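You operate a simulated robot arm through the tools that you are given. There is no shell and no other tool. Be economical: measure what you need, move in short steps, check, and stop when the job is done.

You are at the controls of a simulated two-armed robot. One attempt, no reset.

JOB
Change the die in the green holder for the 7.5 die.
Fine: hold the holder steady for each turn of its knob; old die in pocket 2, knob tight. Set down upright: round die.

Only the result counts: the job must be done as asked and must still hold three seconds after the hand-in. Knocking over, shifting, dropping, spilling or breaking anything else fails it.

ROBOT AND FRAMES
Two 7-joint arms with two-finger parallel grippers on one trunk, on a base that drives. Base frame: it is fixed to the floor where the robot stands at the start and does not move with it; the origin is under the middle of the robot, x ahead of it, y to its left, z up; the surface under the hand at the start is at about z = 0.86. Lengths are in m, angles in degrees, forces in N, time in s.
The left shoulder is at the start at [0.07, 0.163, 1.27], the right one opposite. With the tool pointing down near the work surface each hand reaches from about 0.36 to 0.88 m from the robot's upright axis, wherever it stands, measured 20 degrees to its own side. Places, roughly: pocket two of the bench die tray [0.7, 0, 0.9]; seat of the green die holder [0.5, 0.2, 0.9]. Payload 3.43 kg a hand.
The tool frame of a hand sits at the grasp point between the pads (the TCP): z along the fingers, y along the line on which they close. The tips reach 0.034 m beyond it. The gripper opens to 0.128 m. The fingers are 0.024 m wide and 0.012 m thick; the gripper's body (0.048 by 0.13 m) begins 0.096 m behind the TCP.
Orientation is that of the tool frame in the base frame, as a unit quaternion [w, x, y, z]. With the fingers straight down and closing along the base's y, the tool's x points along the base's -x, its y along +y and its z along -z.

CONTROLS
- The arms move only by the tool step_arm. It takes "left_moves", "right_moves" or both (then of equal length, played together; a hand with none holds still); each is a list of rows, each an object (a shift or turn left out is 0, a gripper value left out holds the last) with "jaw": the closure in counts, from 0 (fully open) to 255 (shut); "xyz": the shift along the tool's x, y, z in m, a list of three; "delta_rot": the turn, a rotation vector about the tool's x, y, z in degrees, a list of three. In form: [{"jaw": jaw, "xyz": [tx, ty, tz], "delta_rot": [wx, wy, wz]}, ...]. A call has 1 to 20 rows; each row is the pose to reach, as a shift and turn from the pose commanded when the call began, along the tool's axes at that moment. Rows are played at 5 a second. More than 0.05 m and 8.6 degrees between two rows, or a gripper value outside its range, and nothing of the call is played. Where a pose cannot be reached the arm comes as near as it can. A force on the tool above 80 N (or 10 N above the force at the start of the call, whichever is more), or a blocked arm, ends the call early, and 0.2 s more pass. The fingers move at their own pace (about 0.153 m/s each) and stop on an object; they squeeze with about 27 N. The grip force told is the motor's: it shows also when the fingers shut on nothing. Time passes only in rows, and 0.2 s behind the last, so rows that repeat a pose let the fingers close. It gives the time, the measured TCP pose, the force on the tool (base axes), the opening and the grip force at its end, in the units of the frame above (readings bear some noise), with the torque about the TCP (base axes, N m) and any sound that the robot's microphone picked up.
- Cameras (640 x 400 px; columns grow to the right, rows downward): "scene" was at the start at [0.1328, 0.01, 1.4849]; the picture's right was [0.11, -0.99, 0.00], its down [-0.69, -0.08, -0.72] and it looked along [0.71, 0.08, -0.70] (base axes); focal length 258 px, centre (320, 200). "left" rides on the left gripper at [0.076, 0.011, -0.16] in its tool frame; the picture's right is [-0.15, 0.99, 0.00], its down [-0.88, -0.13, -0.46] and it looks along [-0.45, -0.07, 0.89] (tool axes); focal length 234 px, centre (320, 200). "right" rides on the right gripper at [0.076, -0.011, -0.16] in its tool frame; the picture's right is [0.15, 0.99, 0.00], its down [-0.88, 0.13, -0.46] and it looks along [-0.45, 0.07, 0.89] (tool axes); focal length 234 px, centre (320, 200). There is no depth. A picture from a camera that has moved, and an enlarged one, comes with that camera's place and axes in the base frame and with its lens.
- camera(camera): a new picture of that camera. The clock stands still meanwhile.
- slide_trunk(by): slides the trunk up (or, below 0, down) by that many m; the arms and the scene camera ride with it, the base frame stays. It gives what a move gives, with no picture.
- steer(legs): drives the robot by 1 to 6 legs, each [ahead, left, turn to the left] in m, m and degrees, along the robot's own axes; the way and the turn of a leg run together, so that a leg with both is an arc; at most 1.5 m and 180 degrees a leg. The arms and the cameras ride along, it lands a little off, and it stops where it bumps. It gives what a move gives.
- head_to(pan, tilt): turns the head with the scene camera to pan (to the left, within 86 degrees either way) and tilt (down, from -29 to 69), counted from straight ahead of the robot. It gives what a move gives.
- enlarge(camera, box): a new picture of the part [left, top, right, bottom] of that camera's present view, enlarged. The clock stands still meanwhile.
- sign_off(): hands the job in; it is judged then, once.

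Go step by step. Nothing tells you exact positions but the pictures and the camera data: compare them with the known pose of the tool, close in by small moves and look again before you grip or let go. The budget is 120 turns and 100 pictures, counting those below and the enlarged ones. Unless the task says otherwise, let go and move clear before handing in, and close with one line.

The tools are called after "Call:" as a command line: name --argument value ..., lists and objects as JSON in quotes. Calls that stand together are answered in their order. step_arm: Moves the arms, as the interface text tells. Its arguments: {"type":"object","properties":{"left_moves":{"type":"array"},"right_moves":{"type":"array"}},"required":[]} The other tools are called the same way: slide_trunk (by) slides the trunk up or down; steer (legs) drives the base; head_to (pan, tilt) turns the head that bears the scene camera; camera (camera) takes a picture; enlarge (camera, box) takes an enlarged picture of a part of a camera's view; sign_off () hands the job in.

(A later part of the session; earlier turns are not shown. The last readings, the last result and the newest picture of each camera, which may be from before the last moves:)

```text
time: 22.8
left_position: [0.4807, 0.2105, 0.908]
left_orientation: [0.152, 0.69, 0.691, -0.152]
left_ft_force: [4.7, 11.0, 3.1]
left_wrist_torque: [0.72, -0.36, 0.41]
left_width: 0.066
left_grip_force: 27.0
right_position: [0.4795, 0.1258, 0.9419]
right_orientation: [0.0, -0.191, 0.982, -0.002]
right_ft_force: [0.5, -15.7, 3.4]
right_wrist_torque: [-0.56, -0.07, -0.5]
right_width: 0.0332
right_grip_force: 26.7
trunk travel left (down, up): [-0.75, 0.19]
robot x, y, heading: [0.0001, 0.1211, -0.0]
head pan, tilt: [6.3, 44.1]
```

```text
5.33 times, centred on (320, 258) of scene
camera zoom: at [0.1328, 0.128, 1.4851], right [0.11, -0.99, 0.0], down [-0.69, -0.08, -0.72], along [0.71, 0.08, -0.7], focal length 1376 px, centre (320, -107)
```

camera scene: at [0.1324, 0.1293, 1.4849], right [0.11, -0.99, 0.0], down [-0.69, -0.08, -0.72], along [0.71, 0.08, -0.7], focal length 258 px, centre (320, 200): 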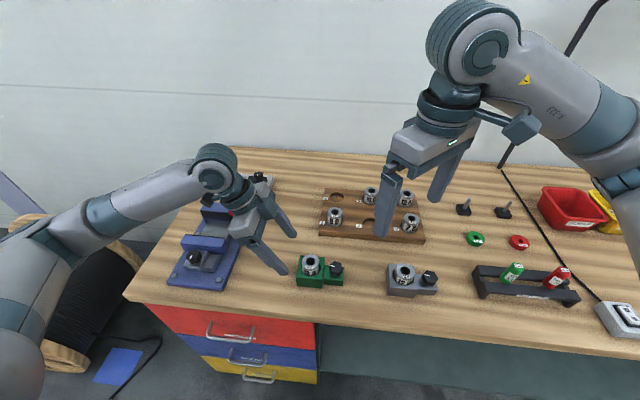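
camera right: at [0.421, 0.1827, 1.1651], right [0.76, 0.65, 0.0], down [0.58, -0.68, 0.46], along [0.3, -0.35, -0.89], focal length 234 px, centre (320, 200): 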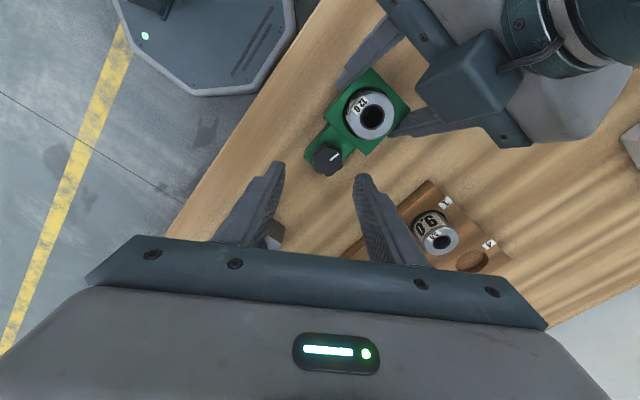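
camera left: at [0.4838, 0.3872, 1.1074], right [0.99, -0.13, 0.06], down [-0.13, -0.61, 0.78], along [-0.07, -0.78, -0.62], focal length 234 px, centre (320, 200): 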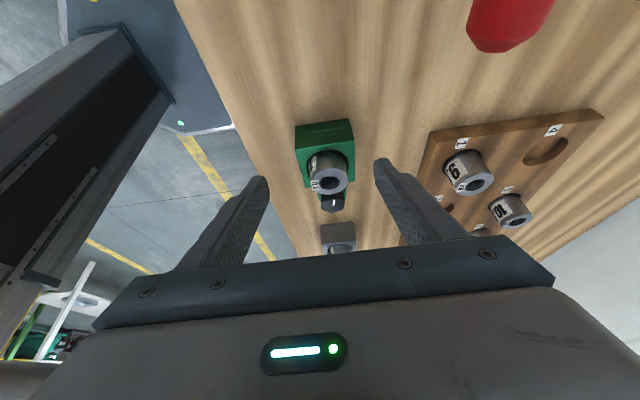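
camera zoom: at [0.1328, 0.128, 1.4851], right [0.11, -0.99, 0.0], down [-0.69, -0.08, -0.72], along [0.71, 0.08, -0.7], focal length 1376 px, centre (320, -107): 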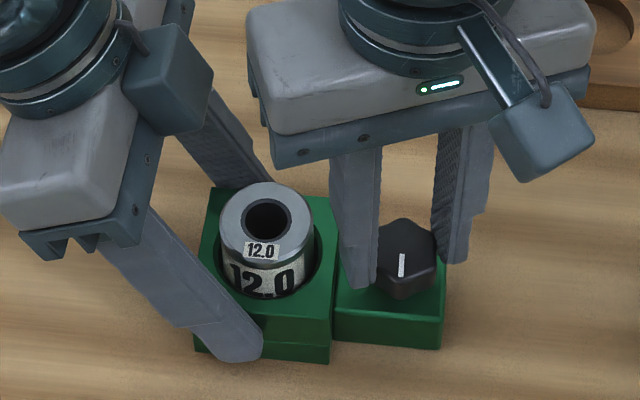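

The knob's mark has turned from pointing at the die to pointing at the robot (90°), and it is now against a stop with −0.5 N·m, so it's loose. I open the right jaw a little and raise straight up.

Call:
step_arm --right_moves '[{"jaw": 165, "xyz": [0, 0, 0], "delta_rot": [0, 0, 2]}, {"jaw": 163, "delta_rot": [0, 0, 2]}, {"jaw": 163, "delta_rot": [0, 0, 2]}, {"jaw": 163, "delta_rot": [0, 0, 2], "xyz": [0, 0, -0.03]}, {"jaw": 163, "delta_rot": [0, 0, 2], "xyz": [0, 0, -0.07]}, {"jaw": 163, "delta_rot": [0, 0, 2], "xyz": [0, 0, -0.11]}]'

Call:
enlarge --camera "scene" --box '[260, 220, 380, 295]'

```text
time: 24.2
left_position: [0.4794, 0.2108, 0.907]
left_orientation: [0.153, 0.689, 0.691, -0.154]
left_ft_force: [-2.4, -1.7, 0.2]
left_wrist_torque: [0.42, -0.01, 0.1]
left_width: 0.0659
left_grip_force: 27.1
right_position: [0.4763, 0.1276, 1.0513]
right_orientation: [0.0, -0.175, 0.985, 0.0]
right_ft_force: [0.6, -0.5, -0.8]
right_wrist_torque: [0.02, -0.01, -0.02]
right_width: 0.0462
right_grip_force: 0.2
trunk travel left (down, up): [-0.75, 0.19]
robot x, y, heading: [-0.0027, 0.1217, 0.1]
head pan, tilt: [6.3, 44.1]
```

```text
5.33 times, centred on (320, 258) of scene
camera zoom: at [0.1323, 0.1287, 1.4848], right [0.11, -0.99, 0.0], down [-0.69, -0.08, -0.72], along [0.71, 0.08, -0.7], focal length 1376 px, centre (320, -107)
```

zoom: 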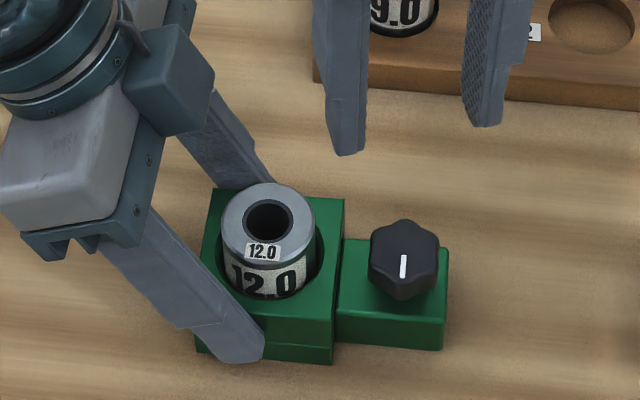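

The knob is loose (mark toward the robot). I release the block with the left hand and back it out along its own axis to clear space for the die swap.

Call:
step_arm --left_moves '[{"jaw": 110}, {"jaw": 80}, {"jaw": 70}, {"jaw": 70, "xyz": [0, 0, -0.01]}, {"jaw": 70, "xyz": [0, 0, -0.04]}, {"jaw": 70, "xyz": [0, 0, -0.08]}, {"jaw": 70, "xyz": [0, 0, -0.12]}, {"jaw": 70, "xyz": [0, 0, -0.16]}, {"jaw": 70, "xyz": [0, 0, -0.2]}, {"jaw": 70, "xyz": [0, 0, -0.24]}]'

Call:
camera --camera "scene"

Call:
camera --camera "left"

```text
time: 26.4
left_position: [0.4786, 0.3124, 1.1245]
left_orientation: [0.153, 0.691, 0.69, -0.153]
left_ft_force: [-0.1, -0.1, -0.4]
left_wrist_torque: [-0.02, -0.05, 0.01]
left_width: 0.0928
left_grip_force: 0.0
right_position: [0.4773, 0.1272, 1.051]
right_orientation: [0.0, -0.174, 0.985, -0.001]
right_ft_force: [-0.8, 0.2, 0.1]
right_wrist_torque: [0.0, 0.02, 0.05]
right_width: 0.046
right_grip_force: 0.0
trunk travel left (down, up): [-0.75, 0.19]
robot x, y, heading: [0.0006, 0.1206, -0.1]
head pan, tilt: [6.3, 44.1]
```

```text
62 pictures are left
camera scene: at [0.1321, 0.1291, 1.4849], right [0.11, -0.99, 0.0], down [-0.69, -0.08, -0.72], along [0.71, 0.08, -0.7], focal length 258 px, centre (320, 200)
```

scene: 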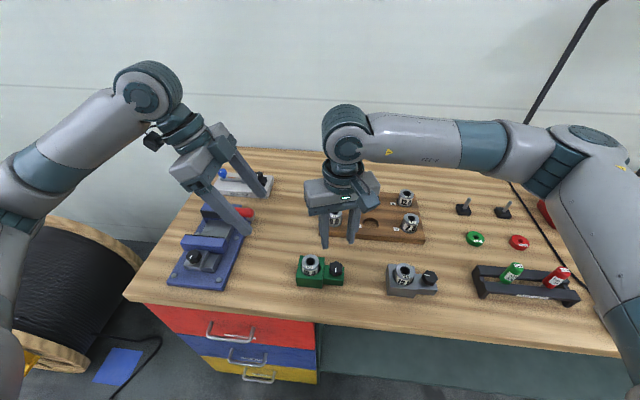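

```text
61 pictures are left
camera left: at [0.4884, 0.4475, 1.2369], right [0.99, -0.13, 0.06], down [-0.13, -0.61, 0.79], along [-0.07, -0.78, -0.62], focal length 234 px, centre (320, 200)
```

left: 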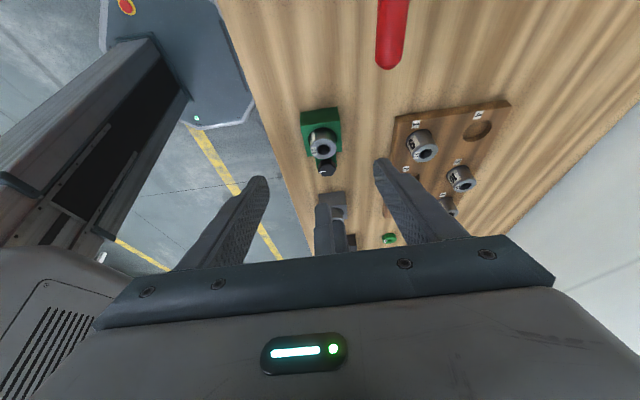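

Now the right hand goes to yaw 0 over the green holder's die, opened to 0.075, for an aligned look.

Call:
step_arm --right_moves '[{"jaw": 106, "xyz": [-0.007, 0.019, 0], "delta_rot": [0, 0, 7]}, {"jaw": 106, "xyz": [-0.014, 0.038, 0], "delta_rot": [0, 0, 14]}, {"jaw": 106, "xyz": [-0.0212, 0.0583, 0], "delta_rot": [0, 0, 20]}, {"jaw": 106, "xyz": [-0.0212, 0.0583, 0], "delta_rot": [0, 0, 20]}]'

Call:
enlarge --camera "right" --box '[240, 80, 400, 200]'

Call:
enlarge --camera "scene" --box '[250, 180, 410, 280]'

```text
time: 27.4
left_position: [0.4791, 0.312, 1.1246]
left_orientation: [0.153, 0.69, 0.691, -0.152]
left_ft_force: [0.3, -0.4, 0.1]
left_wrist_torque: [0.02, 0.02, 0.0]
left_width: 0.0926
left_grip_force: 0.0
right_position: [0.4787, 0.1906, 1.051]
right_orientation: [0.0, 0.001, 1.0, 0.0]
right_ft_force: [0.0, -0.5, 0.5]
right_wrist_torque: [0.01, -0.03, 0.01]
right_width: 0.0748
right_grip_force: 0.1
trunk travel left (down, up): [-0.75, 0.19]
robot x, y, heading: [-0.0011, 0.1199, -0.1]
head pan, tilt: [6.3, 44.1]
```

```text
3.33 times, centred on (320, 140) of right
camera zoom: at [0.4011, 0.1793, 1.2106], right [-0.14, 0.99, 0.0], down [0.88, 0.13, 0.46], along [0.45, 0.07, -0.89], focal length 781 px, centre (320, 400)
```

zoom: 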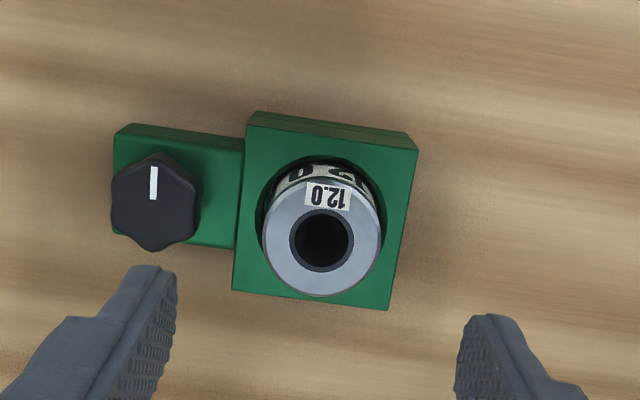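

```text
4.00 times, centred on (330, 230) of scene
camera zoom: at [0.1327, 0.1285, 1.4849], right [0.11, -0.99, 0.0], down [-0.69, -0.08, -0.72], along [0.71, 0.08, -0.7], focal length 1032 px, centre (280, 80)
```

zoom: 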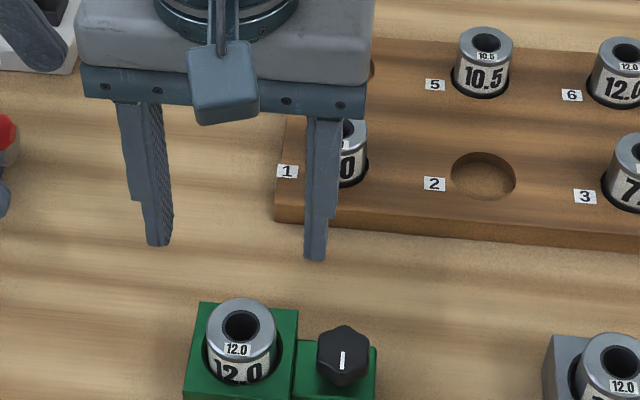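

The die is nearly centred (offset ~1 mm). I narrow the jaw to 0.058, descend to the die, and check before gripping.

Call:
step_arm --right_moves '[{"jaw": 139, "xyz": [0.0005, 0.0014, 0.0]}, {"jaw": 139, "xyz": [0.0005, 0.0014, 0.04]}, {"jaw": 139, "xyz": [0.0005, 0.0014, 0.07]}, {"xyz": [0.0005, 0.0014, 0.085]}, {"xyz": [0.0005, 0.0014, 0.095]}, {"xyz": [0.0005, 0.0014, 0.095]}]'

Call:
enlarge --camera "right" --box '[240, 100, 400, 220]'

Call:
enlarge --camera "scene" --box '[260, 220, 380, 295]'

```text
time: 28.8
left_position: [0.479, 0.3128, 1.1237]
left_orientation: [0.152, 0.691, 0.69, -0.153]
left_ft_force: [0.3, 0.0, 0.4]
left_wrist_torque: [-0.01, -0.01, 0.0]
left_width: 0.0929
left_grip_force: 0.1
right_position: [0.4774, 0.1913, 0.956]
right_orientation: [0.0, 0.0, 1.0, 0.0]
right_ft_force: [0.4, 1.4, -0.2]
right_wrist_torque: [0.01, -0.01, -0.01]
right_width: 0.0582
right_grip_force: 0.1
trunk travel left (down, up): [-0.75, 0.19]
robot x, y, heading: [0.0015, 0.1176, 0.4]
head pan, tilt: [6.3, 44.1]
```

```text
3.33 times, centred on (320, 160) of right
camera zoom: at [0.4003, 0.1808, 1.1152], right [-0.15, 0.99, 0.0], down [0.88, 0.13, 0.46], along [0.45, 0.07, -0.89], focal length 781 px, centre (320, 333)
```

zoom: 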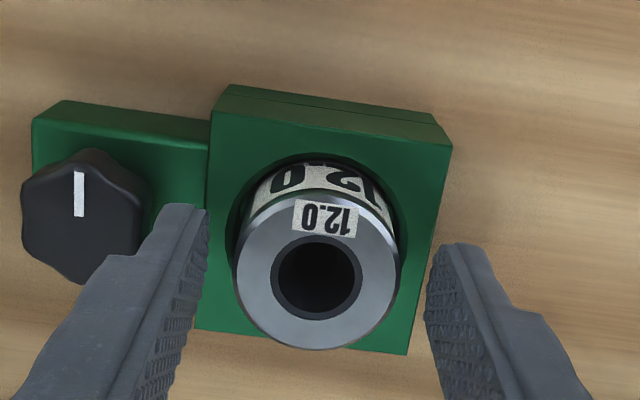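

```text
5.33 times, centred on (320, 258) of scene
camera zoom: at [0.1325, 0.1292, 1.4849], right [0.11, -0.99, 0.0], down [-0.69, -0.08, -0.72], along [0.71, 0.08, -0.7], focal length 1376 px, centre (320, -107)
```

zoom: 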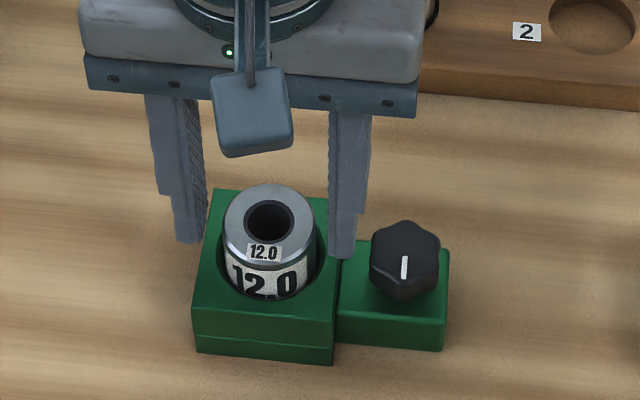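

Both views agree that the die is centred, with its top at 0.936. I go 3 mm lower, grip it, and lift slightly to test that it is free.

Call:
step_arm --right_moves '[{"xyz": [0, 0, 0.003]}, {"xyz": [0, 0, 0.003], "jaw": 165}, {"xyz": [0, 0, 0.003], "jaw": 190}, {"xyz": [0, 0, 0.003], "jaw": 255}, {"xyz": [0, 0, 0.003], "jaw": 255}, {"xyz": [0, 0, -0.002]}, {"xyz": [0, 0, -0.008]}, {"xyz": [0, 0, -0.014]}]'

Call:
enlarge --camera "scene" --box '[260, 220, 380, 295]'

```text
time: 30.6
left_position: [0.4784, 0.3118, 1.1228]
left_orientation: [0.153, 0.69, 0.691, -0.153]
left_ft_force: [-0.2, 0.0, 0.1]
left_wrist_torque: [0.0, 0.02, -0.03]
left_width: 0.0925
left_grip_force: 0.0
right_position: [0.4783, 0.1925, 0.9703]
right_orientation: [0.0, 0.0, 1.0, 0.001]
right_ft_force: [-0.5, 0.5, -4.7]
right_wrist_torque: [-0.01, 0.04, -0.04]
right_width: 0.0378
right_grip_force: 26.8
trunk travel left (down, up): [-0.75, 0.19]
robot x, y, heading: [-0.0028, 0.1187, 0.3]
head pan, tilt: [6.3, 44.1]
```

```text
5.33 times, centred on (320, 258) of scene
camera zoom: at [0.1332, 0.1292, 1.4848], right [0.11, -0.99, 0.0], down [-0.69, -0.08, -0.72], along [0.71, 0.08, -0.7], focal length 1376 px, centre (320, -107)
```

zoom: 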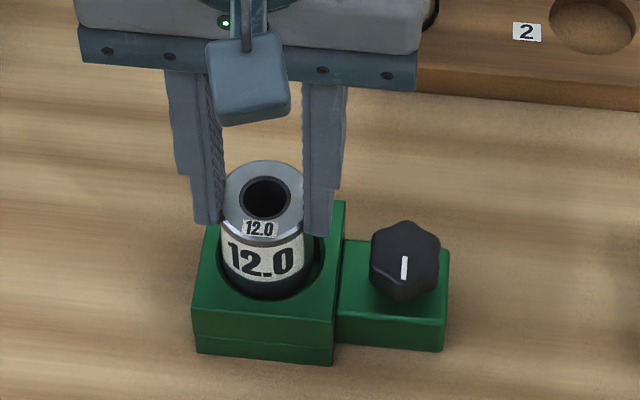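

The die comes out freely (about 5 N weight) and the holder stays put. I lift clear and carry the die over pocket 2.

Call:
step_arm --right_moves '[{"xyz": [0, 0, -0.03]}, {"xyz": [0, 0, -0.065]}, {"xyz": [0, 0, -0.1]}, {"xyz": [-0.03, -0.027, -0.1]}, {"xyz": [-0.06, -0.054, -0.1]}, {"xyz": [-0.09, -0.08, -0.1]}, {"xyz": [-0.12, -0.107, -0.1]}, {"xyz": [-0.15, -0.134, -0.1]}, {"xyz": [-0.179, -0.16, -0.1]}, {"xyz": [-0.179, -0.16, -0.1]}]'

Call:
camera --camera "right"

Call:
enlarge --camera "scene" --box '[290, 150, 450, 250]'

```text
time: 32.8
left_position: [0.4783, 0.3124, 1.1241]
left_orientation: [0.153, 0.69, 0.691, -0.153]
left_ft_force: [-0.5, -0.1, 1.0]
left_wrist_torque: [-0.04, -0.02, 0.02]
left_width: 0.0924
left_grip_force: 0.1
right_position: [0.6585, 0.0318, 1.0678]
right_orientation: [0.001, 0.0, 1.0, 0.0]
right_ft_force: [0.1, 0.5, -4.8]
right_wrist_torque: [-0.01, 0.02, -0.01]
right_width: 0.038
right_grip_force: 27.2
trunk travel left (down, up): [-0.75, 0.19]
robot x, y, heading: [-0.0001, 0.1208, 0.1]
head pan, tilt: [6.3, 44.1]
```

```text
55 pictures are left
camera right: at [0.5813, 0.0207, 1.2283], right [-0.15, 0.99, 0.0], down [0.88, 0.13, 0.46], along [0.45, 0.07, -0.89], focal length 234 px, centre (320, 200)
```

right: 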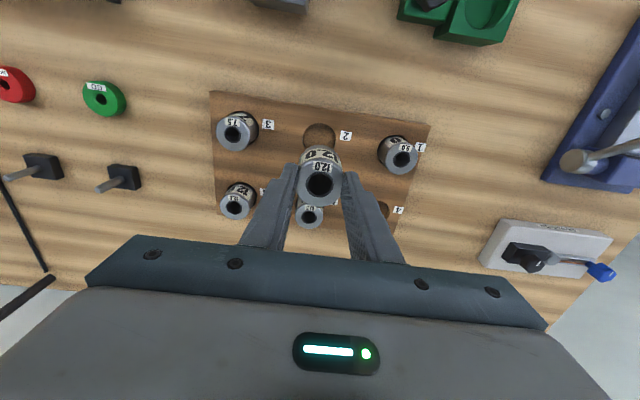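

```text
4.00 times, centred on (370, 200) of scene
camera zoom: at [0.1331, 0.1294, 1.4848], right [0.11, -0.99, 0.0], down [-0.69, -0.08, -0.72], along [0.71, 0.08, -0.7], focal length 1032 px, centre (120, 200)
```

zoom: 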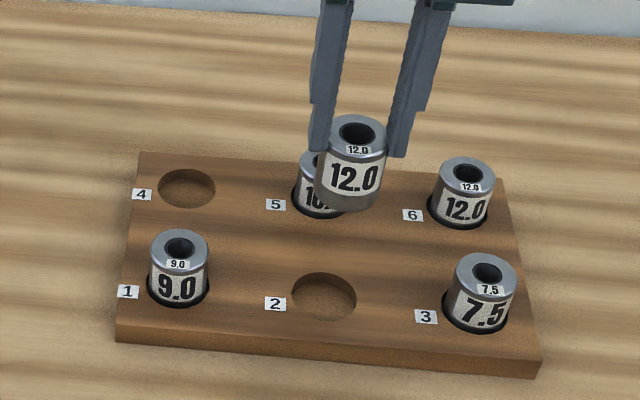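

The old die hangs about 53 mm tall, bottom ≈0.07 below the TCP. I enlarge the right view to locate pocket 2's rim precisely.

Call:
enlarge --camera "right" --box '[260, 100, 388, 180]'

Call:
enlarge --camera "scene" --box '[340, 200, 404, 240]'

```text
5.00 times, centred on (324, 140) of right
camera zoom: at [0.5813, 0.0207, 1.2283], right [-0.15, 0.99, 0.0], down [0.88, 0.13, 0.46], along [0.45, 0.07, -0.89], focal length 1171 px, centre (300, 500)
```

zoom: 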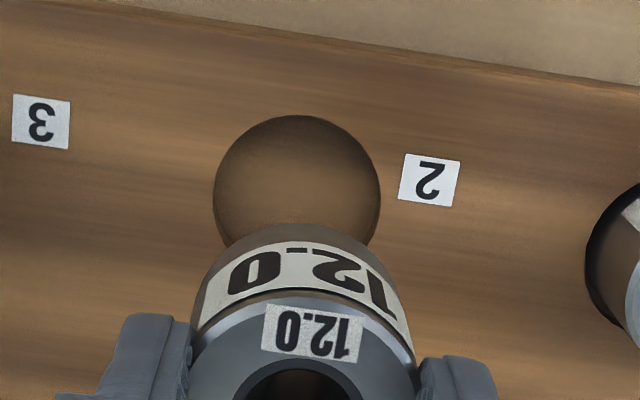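

```text
10.00 times, centred on (372, 220) of scene
camera zoom: at [0.1331, 0.1294, 1.4848], right [0.11, -0.99, 0.0], down [-0.69, -0.08, -0.72], along [0.71, 0.08, -0.7], focal length 2580 px, centre (-200, 0)
```

zoom: 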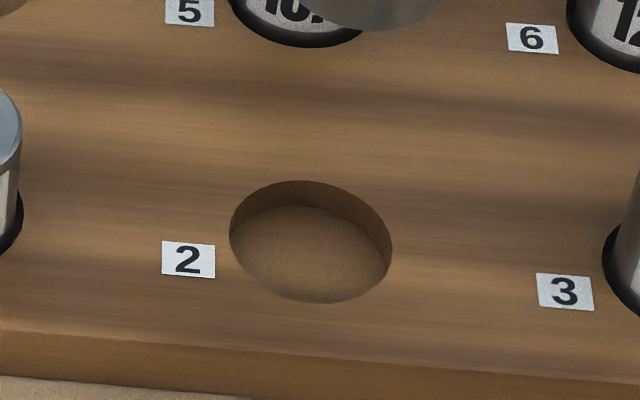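

Pocket 2's centre lies within about 1 mm of the tool axis (X≈0.657, y≈0.032, rim z≈0.888). I lower to just above the rim and check.

Call:
step_arm --right_moves '[{"xyz": [0.001, 0, 0.03]}, {"xyz": [0.001, 0, 0.06]}, {"xyz": [0.001, 0, 0.085]}, {"xyz": [0.001, 0, 0.1]}, {"xyz": [0.001, 0, 0.1]}]'

Call:
enlarge --camera "right" --box '[256, 80, 416, 200]'

Call:
enlarge --camera "scene" --box '[330, 170, 426, 230]'

```text
time: 34.0
left_position: [0.4788, 0.3117, 1.124]
left_orientation: [0.154, 0.689, 0.692, -0.153]
left_ft_force: [0.2, 0.7, -0.2]
left_wrist_torque: [0.01, 0.02, 0.02]
left_width: 0.0927
left_grip_force: 0.0
right_position: [0.6574, 0.0346, 0.9701]
right_orientation: [0.0, 0.0, 1.0, 0.0]
right_ft_force: [-0.2, -1.0, -4.1]
right_wrist_torque: [-0.01, 0.02, 0.0]
right_width: 0.0377
right_grip_force: 27.3
trunk travel left (down, up): [-0.75, 0.19]
robot x, y, heading: [0.0007, 0.1183, 0.0]
head pan, tilt: [6.3, 44.1]
```

```text
3.33 times, centred on (336, 140) of right
camera zoom: at [0.5804, 0.0215, 1.129], right [-0.15, 0.99, 0.0], down [0.88, 0.13, 0.46], along [0.45, 0.07, -0.89], focal length 781 px, centre (267, 400)
```

zoom: 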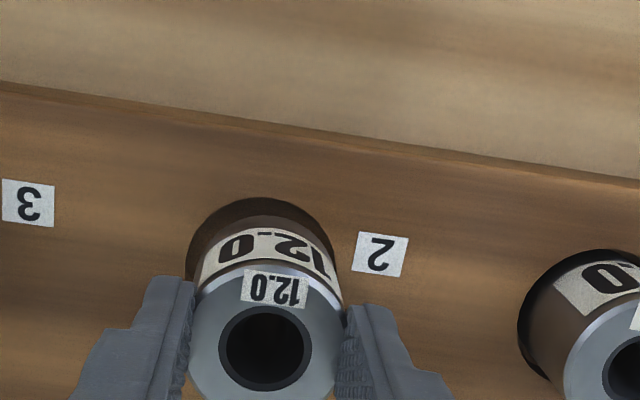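

```text
6.67 times, centred on (378, 200) of scene
camera zoom: at [0.1331, 0.129, 1.4848], right [0.11, -0.99, 0.0], down [-0.69, -0.08, -0.72], along [0.71, 0.08, -0.7], focal length 1720 px, centre (-67, 200)
```

zoom: 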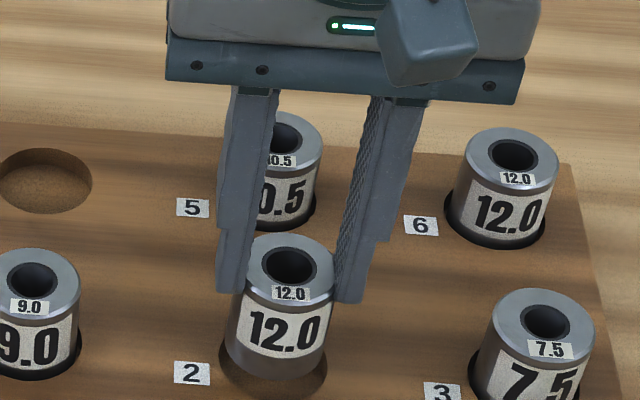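

The die sits concentric over the pocket within ~1 mm. Lower slowly until it touches the pocket floor.

Call:
step_arm --right_moves '[{"xyz": [-0.0003, -0.0007, 0.006]}, {"xyz": [-0.0003, -0.0007, 0.012]}, {"xyz": [-0.0003, -0.0007, 0.016]}, {"xyz": [-0.0003, -0.0007, 0.019]}]'

Call:
enlarge --camera "scene" --box '[330, 170, 426, 230]'

```text
time: 35.0
left_position: [0.4794, 0.3119, 1.1242]
left_orientation: [0.154, 0.689, 0.691, -0.152]
left_ft_force: [-0.3, -0.4, -0.3]
left_wrist_torque: [0.04, -0.02, 0.02]
left_width: 0.0928
left_grip_force: 0.2
right_position: [0.6577, 0.0321, 0.9519]
right_orientation: [0.0, 0.0, 1.0, 0.0]
right_ft_force: [0.8, -0.2, -4.0]
right_wrist_torque: [0.04, 0.0, 0.02]
right_width: 0.0379
right_grip_force: 27.4
trunk travel left (down, up): [-0.75, 0.19]
robot x, y, heading: [0.0011, 0.1204, 0.2]
head pan, tilt: [6.3, 44.1]
```

```text
6.67 times, centred on (378, 200) of scene
camera zoom: at [0.1334, 0.1289, 1.4848], right [0.11, -0.99, 0.0], down [-0.69, -0.08, -0.72], along [0.71, 0.08, -0.7], focal length 1720 px, centre (-67, 200)
```

zoom: 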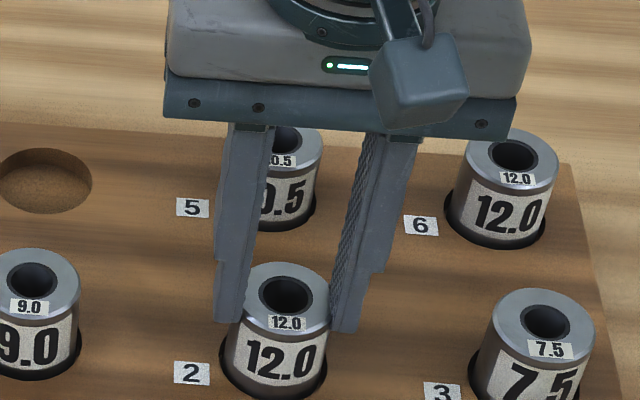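

It's inside the rim and still hanging; a few mm more to the floor.

Call:
step_arm --right_moves '[{"xyz": [0, 0, 0.0015]}, {"xyz": [0, 0, 0.003]}, {"xyz": [0, 0, 0.0035]}]'

```text
time: 35.8
left_position: [0.4782, 0.3121, 1.1234]
left_orientation: [0.154, 0.69, 0.691, -0.153]
left_ft_force: [0.1, 0.1, -0.1]
left_wrist_torque: [0.04, 0.03, 0.01]
left_width: 0.0929
left_grip_force: 0.0
right_position: [0.6563, 0.0313, 0.9485]
right_orientation: [0.0, -0.001, 1.0, -0.001]
right_ft_force: [-0.1, -0.8, -5.6]
right_wrist_torque: [0.0, 0.01, -0.01]
right_width: 0.0378
right_grip_force: 27.6
trunk travel left (down, up): [-0.75, 0.19]
robot x, y, heading: [-0.0013, 0.1176, 0.2]
head pan, tilt: [6.3, 44.1]
```

Call:
step_arm --right_moves '[{"xyz": [0, 0, 0.001]}, {"xyz": [0, 0, 0.002]}, {"xyz": [0, 0, 0.003]}]'

Call:
enlarge --camera "scene" --box '[330, 170, 426, 230]'

```text
time: 36.6
left_position: [0.4782, 0.3115, 1.1258]
left_orientation: [0.153, 0.69, 0.69, -0.153]
left_ft_force: [0.0, 0.1, 0.1]
left_wrist_torque: [-0.01, -0.02, 0.0]
left_width: 0.0928
left_grip_force: 0.1
right_position: [0.6563, 0.0329, 0.9469]
right_orientation: [0.001, 0.0, 1.0, 0.0]
right_ft_force: [-1.4, -2.1, 8.5]
right_wrist_torque: [-0.06, 0.29, 0.04]
right_width: 0.0378
right_grip_force: 27.3
trunk travel left (down, up): [-0.75, 0.19]
robot x, y, heading: [0.0033, 0.1194, 0.1]
head pan, tilt: [6.3, 44.1]
```

```text
6.67 times, centred on (378, 200) of scene
camera zoom: at [0.1316, 0.1289, 1.4852], right [0.11, -0.99, 0.0], down [-0.69, -0.08, -0.72], along [0.71, 0.08, -0.7], focal length 1720 px, centre (-67, 200)
```

zoom: 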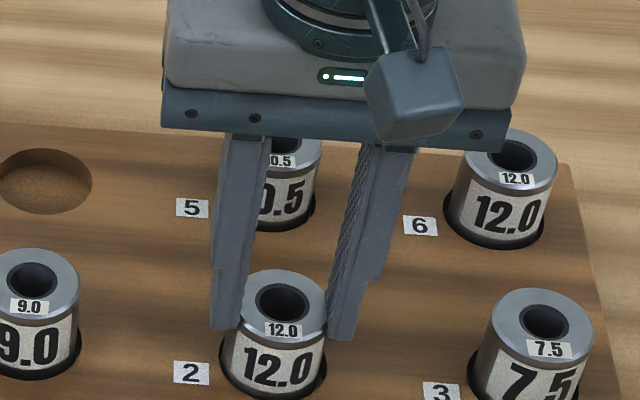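

Floor contact (force went to +8.5 N) and the top is level with its neighbours. Release and rise.

Call:
step_arm --right_moves '[{"xyz": [0, 0, -0.001]}, {"xyz": [0, 0, -0.001], "jaw": 160}, {"xyz": [0, 0, -0.001], "jaw": 139}, {"xyz": [0, 0, -0.001], "jaw": 139}, {"xyz": [0, 0, -0.03]}, {"xyz": [0, 0, -0.07]}, {"xyz": [0, 0, -0.11]}]'

Call:
camera --camera "right"

Call:
enlarge --camera "scene" --box '[310, 160, 438, 240]'

```text
time: 38.2
left_position: [0.4786, 0.3111, 1.1239]
left_orientation: [0.153, 0.69, 0.691, -0.153]
left_ft_force: [1.2, 0.2, 0.6]
left_wrist_torque: [0.0, -0.02, -0.05]
left_width: 0.0928
left_grip_force: 0.1
right_position: [0.6574, 0.0335, 1.0555]
right_orientation: [0.0, 0.0, 1.0, -0.001]
right_ft_force: [0.0, 0.4, 0.2]
right_wrist_torque: [0.0, -0.03, 0.02]
right_width: 0.0582
right_grip_force: 0.0
trunk travel left (down, up): [-0.75, 0.19]
robot x, y, heading: [0.0031, 0.1166, 0.2]
head pan, tilt: [6.3, 44.1]
```

```text
47 pictures are left
camera right: at [0.5796, 0.0224, 1.2157], right [-0.15, 0.99, 0.0], down [0.88, 0.13, 0.46], along [0.45, 0.07, -0.89], focal length 234 px, centre (320, 200)
```

right: 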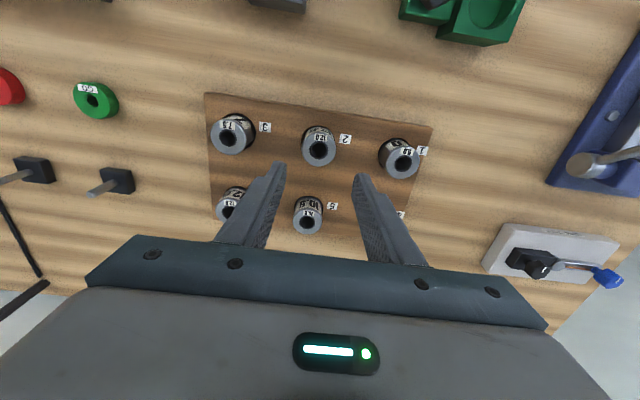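

```text
5.00 times, centred on (374, 200) of scene
camera zoom: at [0.1322, 0.1296, 1.4848], right [0.11, -0.99, 0.0], down [-0.69, -0.08, -0.72], along [0.71, 0.08, -0.7], focal length 1290 px, centre (50, 200)
```

zoom: 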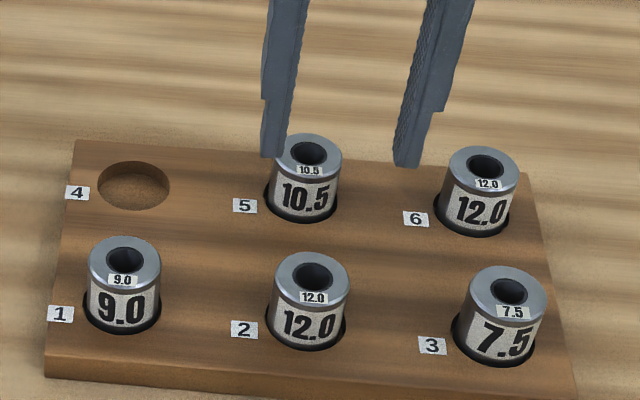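

The old 12.0 die stands in pocket 2. Next is the 7.5 die in pocket 3, about 0.11 m to −y; I move over it and look.

Call:
step_arm --right_moves '[{"xyz": [0, -0.04, 0]}, {"xyz": [0, -0.08, 0]}, {"xyz": [0, -0.11, 0]}, {"xyz": [0, -0.11, 0]}]'

Call:
enlarge --camera "right" --box '[240, 80, 400, 200]'

```text
time: 39.2
left_position: [0.4789, 0.3122, 1.1244]
left_orientation: [0.153, 0.69, 0.691, -0.153]
left_ft_force: [-0.3, 0.7, -0.1]
left_wrist_torque: [-0.01, 0.0, 0.0]
left_width: 0.0928
left_grip_force: 0.1
right_position: [0.6587, -0.0815, 1.0563]
right_orientation: [0.0, 0.0, 1.0, 0.0]
right_ft_force: [0.2, 0.1, 0.2]
right_wrist_torque: [-0.01, 0.0, -0.03]
right_width: 0.0581
right_grip_force: 0.2
trunk travel left (down, up): [-0.75, 0.19]
robot x, y, heading: [0.0021, 0.117, -0.1]
head pan, tilt: [6.3, 44.1]
```

```text
3.33 times, centred on (320, 140) of right
camera zoom: at [0.5815, -0.0917, 1.2163], right [-0.15, 0.99, 0.0], down [0.88, 0.13, 0.46], along [0.45, 0.07, -0.89], focal length 781 px, centre (320, 400)
```

zoom: 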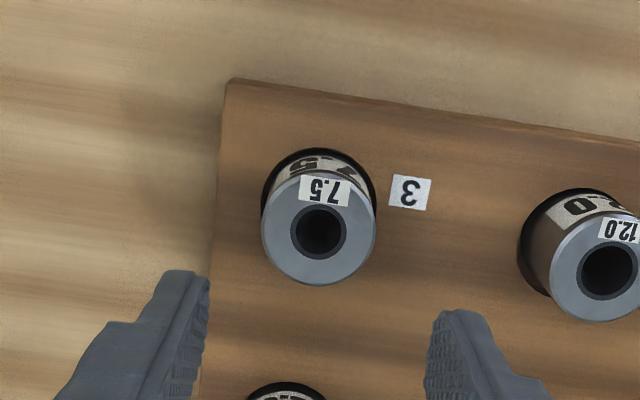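

It's centred within 1 mm. Descend to grip height.

Call:
step_arm --right_moves '[{"xyz": [0.001, 0.0003, 0.04]}, {"xyz": [0.001, 0.0003, 0.075]}, {"xyz": [0.001, 0.0003, 0.095]}, {"xyz": [0.001, 0.0003, 0.108]}, {"xyz": [0.001, 0.0003, 0.108]}]'

Call:
enlarge --camera "right" --box '[240, 100, 400, 220]'

Call:
enlarge --camera "scene" --box '[350, 170, 446, 230]'

```text
time: 40.4
left_position: [0.4782, 0.3127, 1.1239]
left_orientation: [0.153, 0.689, 0.691, -0.153]
left_ft_force: [0.7, 0.0, -0.5]
left_wrist_torque: [0.03, 0.01, 0.02]
left_width: 0.0925
left_grip_force: 0.1
right_position: [0.6556, -0.0794, 0.9472]
right_orientation: [0.0, 0.0, 1.0, -0.001]
right_ft_force: [0.0, 0.1, 1.4]
right_wrist_torque: [-0.02, 0.01, -0.02]
right_width: 0.0583
right_grip_force: 0.1
trunk travel left (down, up): [-0.75, 0.19]
robot x, y, heading: [0.0006, 0.1198, 0.1]
head pan, tilt: [6.3, 44.1]
```

```text
3.33 times, centred on (320, 160) of right
camera zoom: at [0.579, -0.0897, 1.1069], right [-0.15, 0.99, 0.0], down [0.88, 0.13, 0.46], along [0.45, 0.07, -0.89], focal length 781 px, centre (320, 333)
```

zoom: 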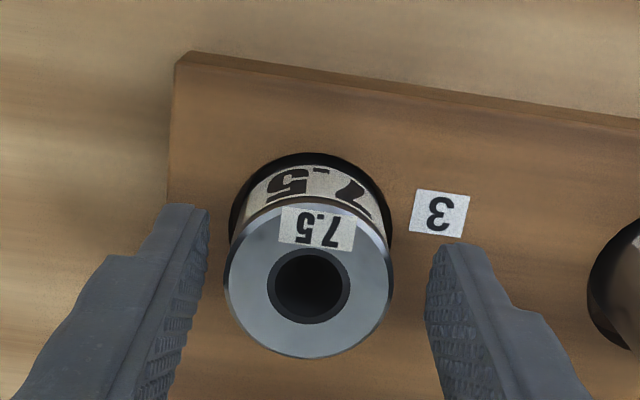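

```text
6.67 times, centred on (398, 200) of scene
camera zoom: at [0.1325, 0.1291, 1.4849], right [0.11, -0.99, 0.0], down [-0.69, -0.08, -0.72], along [0.71, 0.08, -0.7], focal length 1720 px, centre (-200, 200)
```

zoom: 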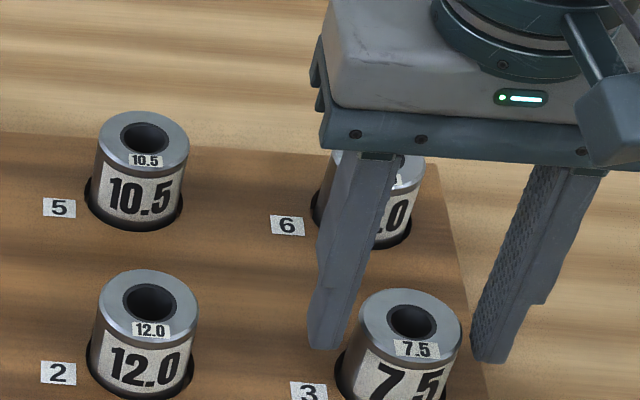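

The die sits 1.5 mm to −y; I correct, grip, and lift a little.

Call:
step_arm --right_moves '[{"xyz": [-0.0005, -0.0015, 0]}, {"xyz": [-0.0005, -0.0015, 0], "jaw": 165}, {"xyz": [-0.0005, -0.0015, 0], "jaw": 190}, {"xyz": [-0.0005, -0.0015, 0], "jaw": 255}, {"xyz": [-0.0005, -0.0015, 0], "jaw": 255}, {"xyz": [-0.0005, -0.0015, -0.005]}, {"xyz": [-0.0005, -0.0015, -0.03]}, {"xyz": [-0.0005, -0.0015, -0.07]}, {"xyz": [-0.0005, -0.0015, -0.11]}]'

Call:
camera --camera "scene"

```text
time: 42.4
left_position: [0.4797, 0.3129, 1.1242]
left_orientation: [0.153, 0.69, 0.691, -0.153]
left_ft_force: [0.3, -0.3, -0.3]
left_wrist_torque: [-0.06, -0.02, 0.0]
left_width: 0.0926
left_grip_force: 0.0
right_position: [0.6563, -0.0803, 1.0589]
right_orientation: [-0.001, 0.0, 1.0, 0.0]
right_ft_force: [-0.6, -0.3, -4.5]
right_wrist_torque: [0.03, -0.01, 0.0]
right_width: 0.0436
right_grip_force: 27.2
trunk travel left (down, up): [-0.75, 0.19]
robot x, y, heading: [0.0008, 0.1217, -0.1]
head pan, tilt: [6.3, 44.1]
```

```text
42 pictures are left
camera scene: at [0.1325, 0.1293, 1.4848], right [0.11, -0.99, 0.0], down [-0.69, -0.08, -0.72], along [0.71, 0.08, -0.7], focal length 258 px, centre (320, 200)
```

scene: 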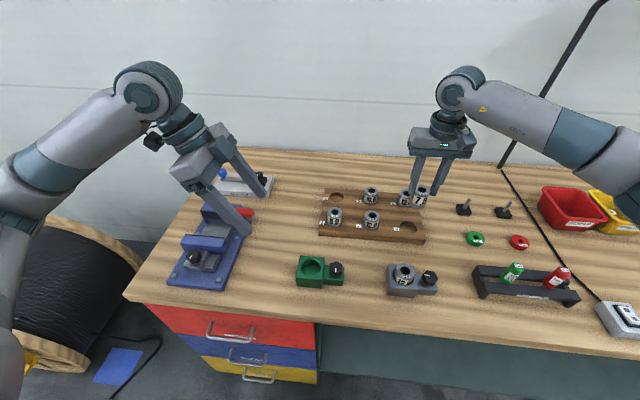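

The 7.5 die is held (0.0436 wide) and lifted. I carry it back over the green holder seat along the reverse path.

Call:
step_arm --right_moves '[{"xyz": [0.02, 0.03, 0]}, {"xyz": [0.04, 0.061, 0]}, {"xyz": [0.06, 0.092, 0]}, {"xyz": [0.08, 0.122, 0]}, {"xyz": [0.1, 0.153, 0]}, {"xyz": [0.12, 0.184, 0]}, {"xyz": [0.14, 0.214, 0]}, {"xyz": [0.16, 0.245, 0]}, {"xyz": [0.1778, 0.2719, 0]}, {"xyz": [0.1778, 0.2719, 0]}]'

Call:
enlarge --camera "right" --box '[240, 80, 400, 200]'

Call:
enlarge --camera "scene" --box '[260, 220, 380, 295]'

```text
time: 44.6
left_position: [0.4784, 0.3111, 1.124]
left_orientation: [0.154, 0.69, 0.691, -0.152]
left_ft_force: [0.4, -0.6, 0.1]
left_wrist_torque: [0.03, 0.0, 0.02]
left_width: 0.093
left_grip_force: 0.0
right_position: [0.4777, 0.1891, 1.0596]
right_orientation: [0.0, 0.0, 1.0, 0.0]
right_ft_force: [0.0, 0.0, -4.9]
right_wrist_torque: [-0.01, 0.04, 0.0]
right_width: 0.0434
right_grip_force: 27.1
trunk travel left (down, up): [-0.75, 0.19]
robot x, y, heading: [0.0014, 0.117, 0.1]
head pan, tilt: [6.3, 44.1]
```

```text
3.33 times, centred on (320, 140) of right
camera zoom: at [0.4006, 0.1786, 1.2178], right [-0.15, 0.99, 0.0], down [0.88, 0.13, 0.46], along [0.45, 0.07, -0.89], focal length 781 px, centre (320, 400)
```

zoom: 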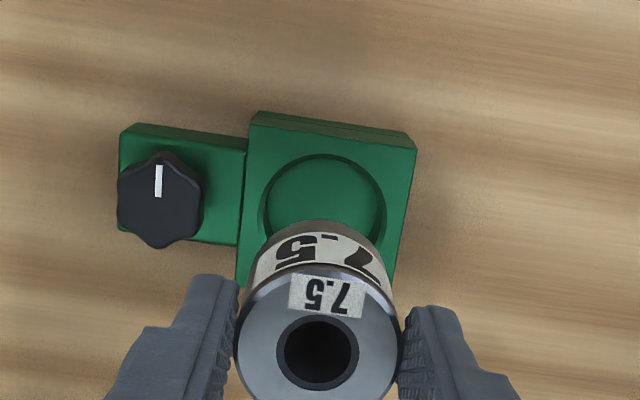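

```text
5.33 times, centred on (320, 258) of scene
camera zoom: at [0.1335, 0.1281, 1.4848], right [0.11, -0.99, 0.0], down [-0.69, -0.08, -0.72], along [0.71, 0.08, -0.7], focal length 1376 px, centre (320, -107)
```

zoom: 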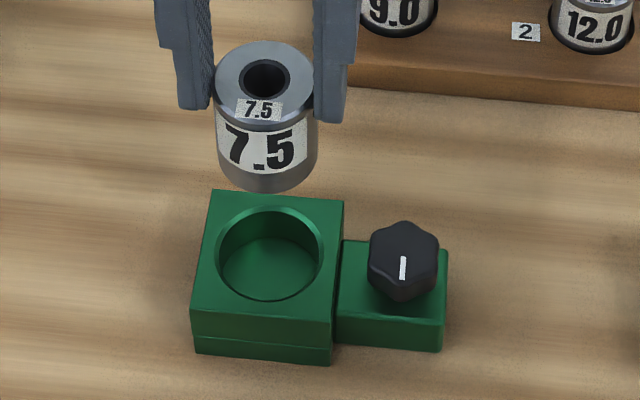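

The bore is a close fit (≈46 mm with a chamfer). The views put it about 3 mm toward the robot and 1 mm to +y of the die; I correct and lower to just above the rim for a finer look.

Call:
step_arm --right_moves '[{"xyz": [0.003, 0.0008, 0.02]}, {"xyz": [0.003, 0.0008, 0.04]}, {"xyz": [0.003, 0.0008, 0.055]}, {"xyz": [0.003, 0.0008, 0.066]}, {"xyz": [0.003, 0.0008, 0.066]}]'

Call:
enlarge --camera "right" --box '[256, 100, 384, 196]'

Call:
enlarge --camera "scene" --box '[280, 240, 344, 280]'

Call:
enlarge --camera "left" --box '[270, 90, 366, 150]'

```text
time: 45.8
left_position: [0.4791, 0.312, 1.1237]
left_orientation: [0.153, 0.69, 0.691, -0.153]
left_ft_force: [0.0, 0.4, 0.8]
left_wrist_torque: [-0.01, 0.02, 0.01]
left_width: 0.0932
left_grip_force: 0.0
right_position: [0.4752, 0.1927, 0.9914]
right_orientation: [0.0, 0.0, 1.0, -0.001]
right_ft_force: [0.4, -0.4, -5.7]
right_wrist_torque: [0.02, 0.03, -0.02]
right_width: 0.0434
right_grip_force: 26.9
trunk travel left (down, up): [-0.75, 0.19]
robot x, y, heading: [-0.0005, 0.1196, 0.1]
head pan, tilt: [6.3, 44.1]
```

```text
4.17 times, centred on (320, 148) of right
camera zoom: at [0.3986, 0.1818, 1.1509], right [-0.15, 0.99, 0.0], down [0.88, 0.13, 0.46], along [0.45, 0.07, -0.89], focal length 976 px, centre (320, 417)
```

zoom: 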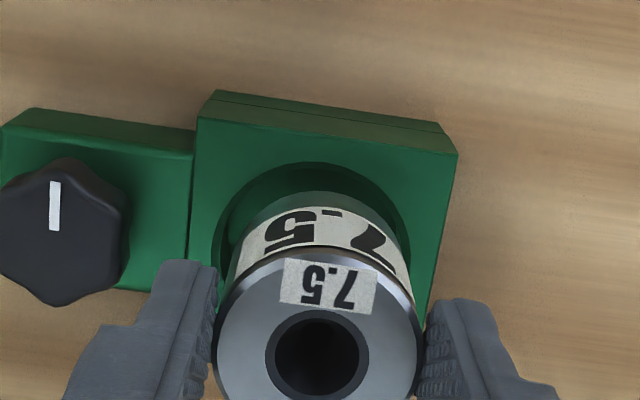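

```text
10.00 times, centred on (312, 260) of scene
camera zoom: at [0.1331, 0.129, 1.4848], right [0.11, -0.99, 0.0], down [-0.69, -0.08, -0.72], along [0.71, 0.08, -0.7], focal length 2580 px, centre (400, -400)
```

zoom: 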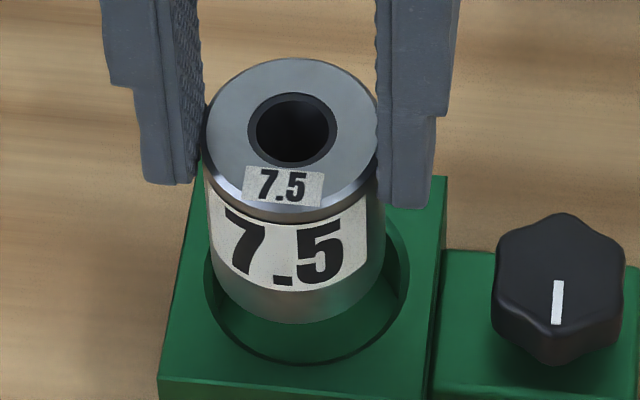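

```text
6.67 times, centred on (318, 120) of left
camera zoom: at [0.4893, 0.4472, 1.2362], right [0.99, -0.13, 0.06], down [-0.13, -0.61, 0.79], along [-0.07, -0.78, -0.62], focal length 1561 px, centre (333, 733)
```

zoom: 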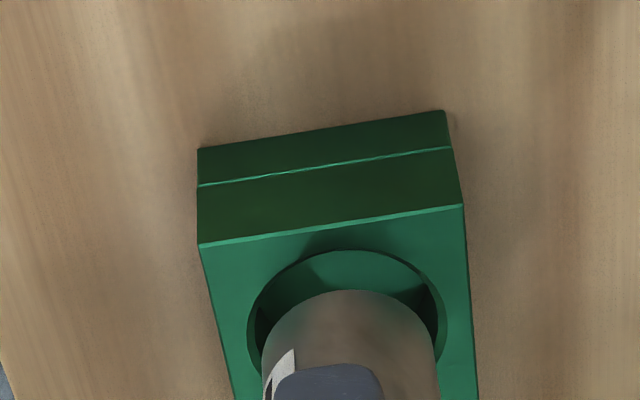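

The left view confirms x within 0.5 mm, while the scene and right views both ask for 1.6 mm toward −y. I correct and lower in small steps watching the force.

Call:
step_arm --right_moves '[{"xyz": [0.0005, -0.0016, 0]}, {"xyz": [0.0005, -0.0016, 0.004]}, {"xyz": [0.0005, -0.0016, 0.008]}, {"xyz": [0.0005, -0.0016, 0.012]}, {"xyz": [0.0005, -0.0016, 0.015]}]'

Call:
enlarge --camera "scene" --box '[280, 240, 344, 280]'

Call:
enlarge --camera "left" --box '[270, 90, 366, 150]'

```text
time: 47.0
left_position: [0.4783, 0.3125, 1.1239]
left_orientation: [0.153, 0.69, 0.69, -0.154]
left_ft_force: [-0.3, -0.4, -0.4]
left_wrist_torque: [-0.02, 0.04, 0.0]
left_width: 0.0927
left_grip_force: 0.0
right_position: [0.4746, 0.1913, 0.9762]
right_orientation: [0.0, 0.001, 1.0, 0.0]
right_ft_force: [0.4, -0.1, -4.0]
right_wrist_torque: [-0.02, 0.01, 0.0]
right_width: 0.0434
right_grip_force: 27.8
trunk travel left (down, up): [-0.75, 0.19]
robot x, y, heading: [-0.0007, 0.1212, 0.1]
head pan, tilt: [6.3, 44.1]
```

```text
10.00 times, centred on (312, 260) of scene
camera zoom: at [0.1332, 0.1292, 1.4848], right [0.11, -0.99, 0.0], down [-0.69, -0.08, -0.72], along [0.71, 0.08, -0.7], focal length 2580 px, centre (400, -400)
```

zoom: 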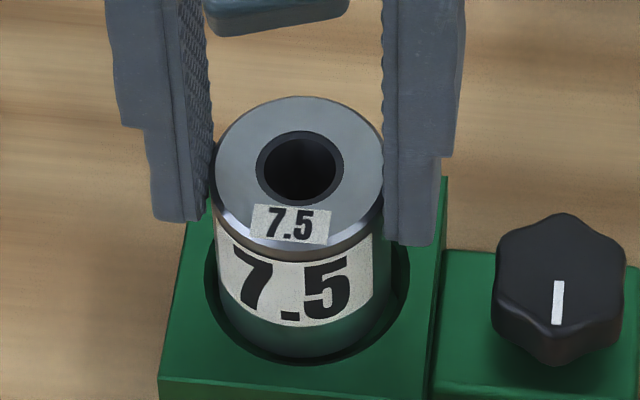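

```text
6.67 times, centred on (318, 120) of left
camera zoom: at [0.4894, 0.4473, 1.2361], right [0.99, -0.13, 0.06], down [-0.13, -0.61, 0.79], along [-0.07, -0.78, -0.62], focal length 1561 px, centre (333, 733)
```

zoom: 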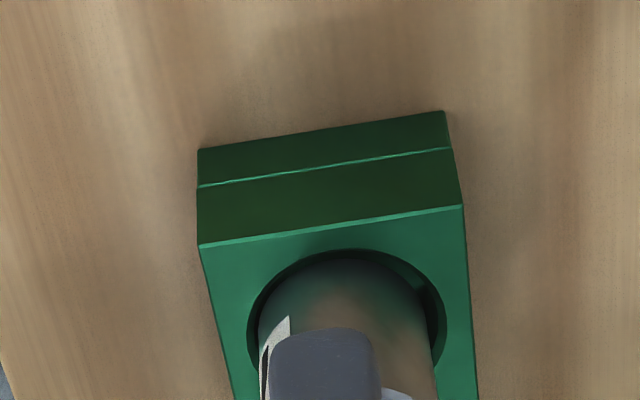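

The die has entered the bore with even gaps and no contact force. I keep lowering gently to the seat.

Call:
step_arm --right_moves '[{"xyz": [0, 0, 0.004]}, {"xyz": [0, 0, 0.008]}, {"xyz": [0, 0, 0.012]}, {"xyz": [0, 0, 0.015]}, {"xyz": [0, 0, 0.017]}]'

```text
time: 48.2
left_position: [0.4786, 0.3126, 1.1245]
left_orientation: [0.154, 0.69, 0.691, -0.153]
left_ft_force: [0.5, -0.1, 0.3]
left_wrist_torque: [0.0, 0.03, 0.01]
left_width: 0.0932
left_grip_force: 0.0
right_position: [0.4766, 0.1925, 0.9585]
right_orientation: [0.0, -0.001, 1.0, -0.001]
right_ft_force: [0.2, 0.4, -5.1]
right_wrist_torque: [0.0, 0.05, -0.02]
right_width: 0.0434
right_grip_force: 27.2
trunk travel left (down, up): [-0.75, 0.19]
robot x, y, heading: [-0.0016, 0.1172, -0.0]
head pan, tilt: [6.3, 44.1]
```

Call:
step_arm --right_moves '[{"xyz": [0, 0, 0.0015]}, {"xyz": [0, 0, 0.003]}, {"xyz": [0, 0, 0.0045]}, {"xyz": [0, 0, 0.0055]}]'

Call:
enlarge --camera "scene" --box '[280, 240, 344, 280]'

```text
time: 49.2
left_position: [0.479, 0.3116, 1.1243]
left_orientation: [0.153, 0.69, 0.691, -0.153]
left_ft_force: [1.0, -0.1, -0.9]
left_wrist_torque: [0.0, 0.0, 0.03]
left_width: 0.0929
left_grip_force: 0.0
right_position: [0.4757, 0.1917, 0.9536]
right_orientation: [-0.001, 0.0, 1.0, 0.0]
right_ft_force: [-0.2, -0.2, -4.6]
right_wrist_torque: [-0.02, 0.0, 0.01]
right_width: 0.0433
right_grip_force: 27.0
trunk travel left (down, up): [-0.75, 0.19]
robot x, y, heading: [0.0009, 0.1166, 0.2]
head pan, tilt: [6.3, 44.1]
```

```text
10.00 times, centred on (312, 260) of scene
camera zoom: at [0.1332, 0.1291, 1.4848], right [0.11, -0.99, 0.0], down [-0.69, -0.08, -0.72], along [0.71, 0.08, -0.7], focal length 2580 px, centre (400, -400)
```

zoom: 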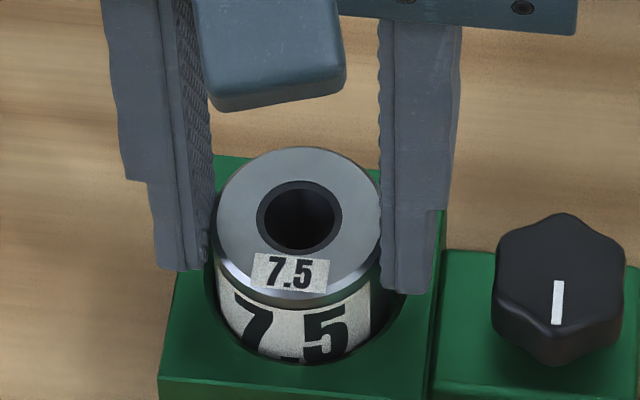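

Still hanging; a little further.

Call:
step_arm --right_moves '[{"xyz": [0, 0, 0.001]}, {"xyz": [0, 0, 0.002]}, {"xyz": [0, 0, 0.003]}]'

```text
time: 50.0
left_position: [0.4772, 0.3115, 1.1254]
left_orientation: [0.154, 0.69, 0.691, -0.152]
left_ft_force: [0.3, -0.3, 0.3]
left_wrist_torque: [-0.01, -0.03, 0.0]
left_width: 0.0928
left_grip_force: 0.1
right_position: [0.4749, 0.1924, 0.9534]
right_orientation: [0.002, 0.0, 1.0, 0.001]
right_ft_force: [1.8, -1.7, 21.9]
right_wrist_torque: [-0.28, 0.25, 0.01]
right_width: 0.0437
right_grip_force: 27.0
trunk travel left (down, up): [-0.75, 0.19]
robot x, y, heading: [-0.0014, 0.1199, -0.1]
head pan, tilt: [6.3, 44.1]
```

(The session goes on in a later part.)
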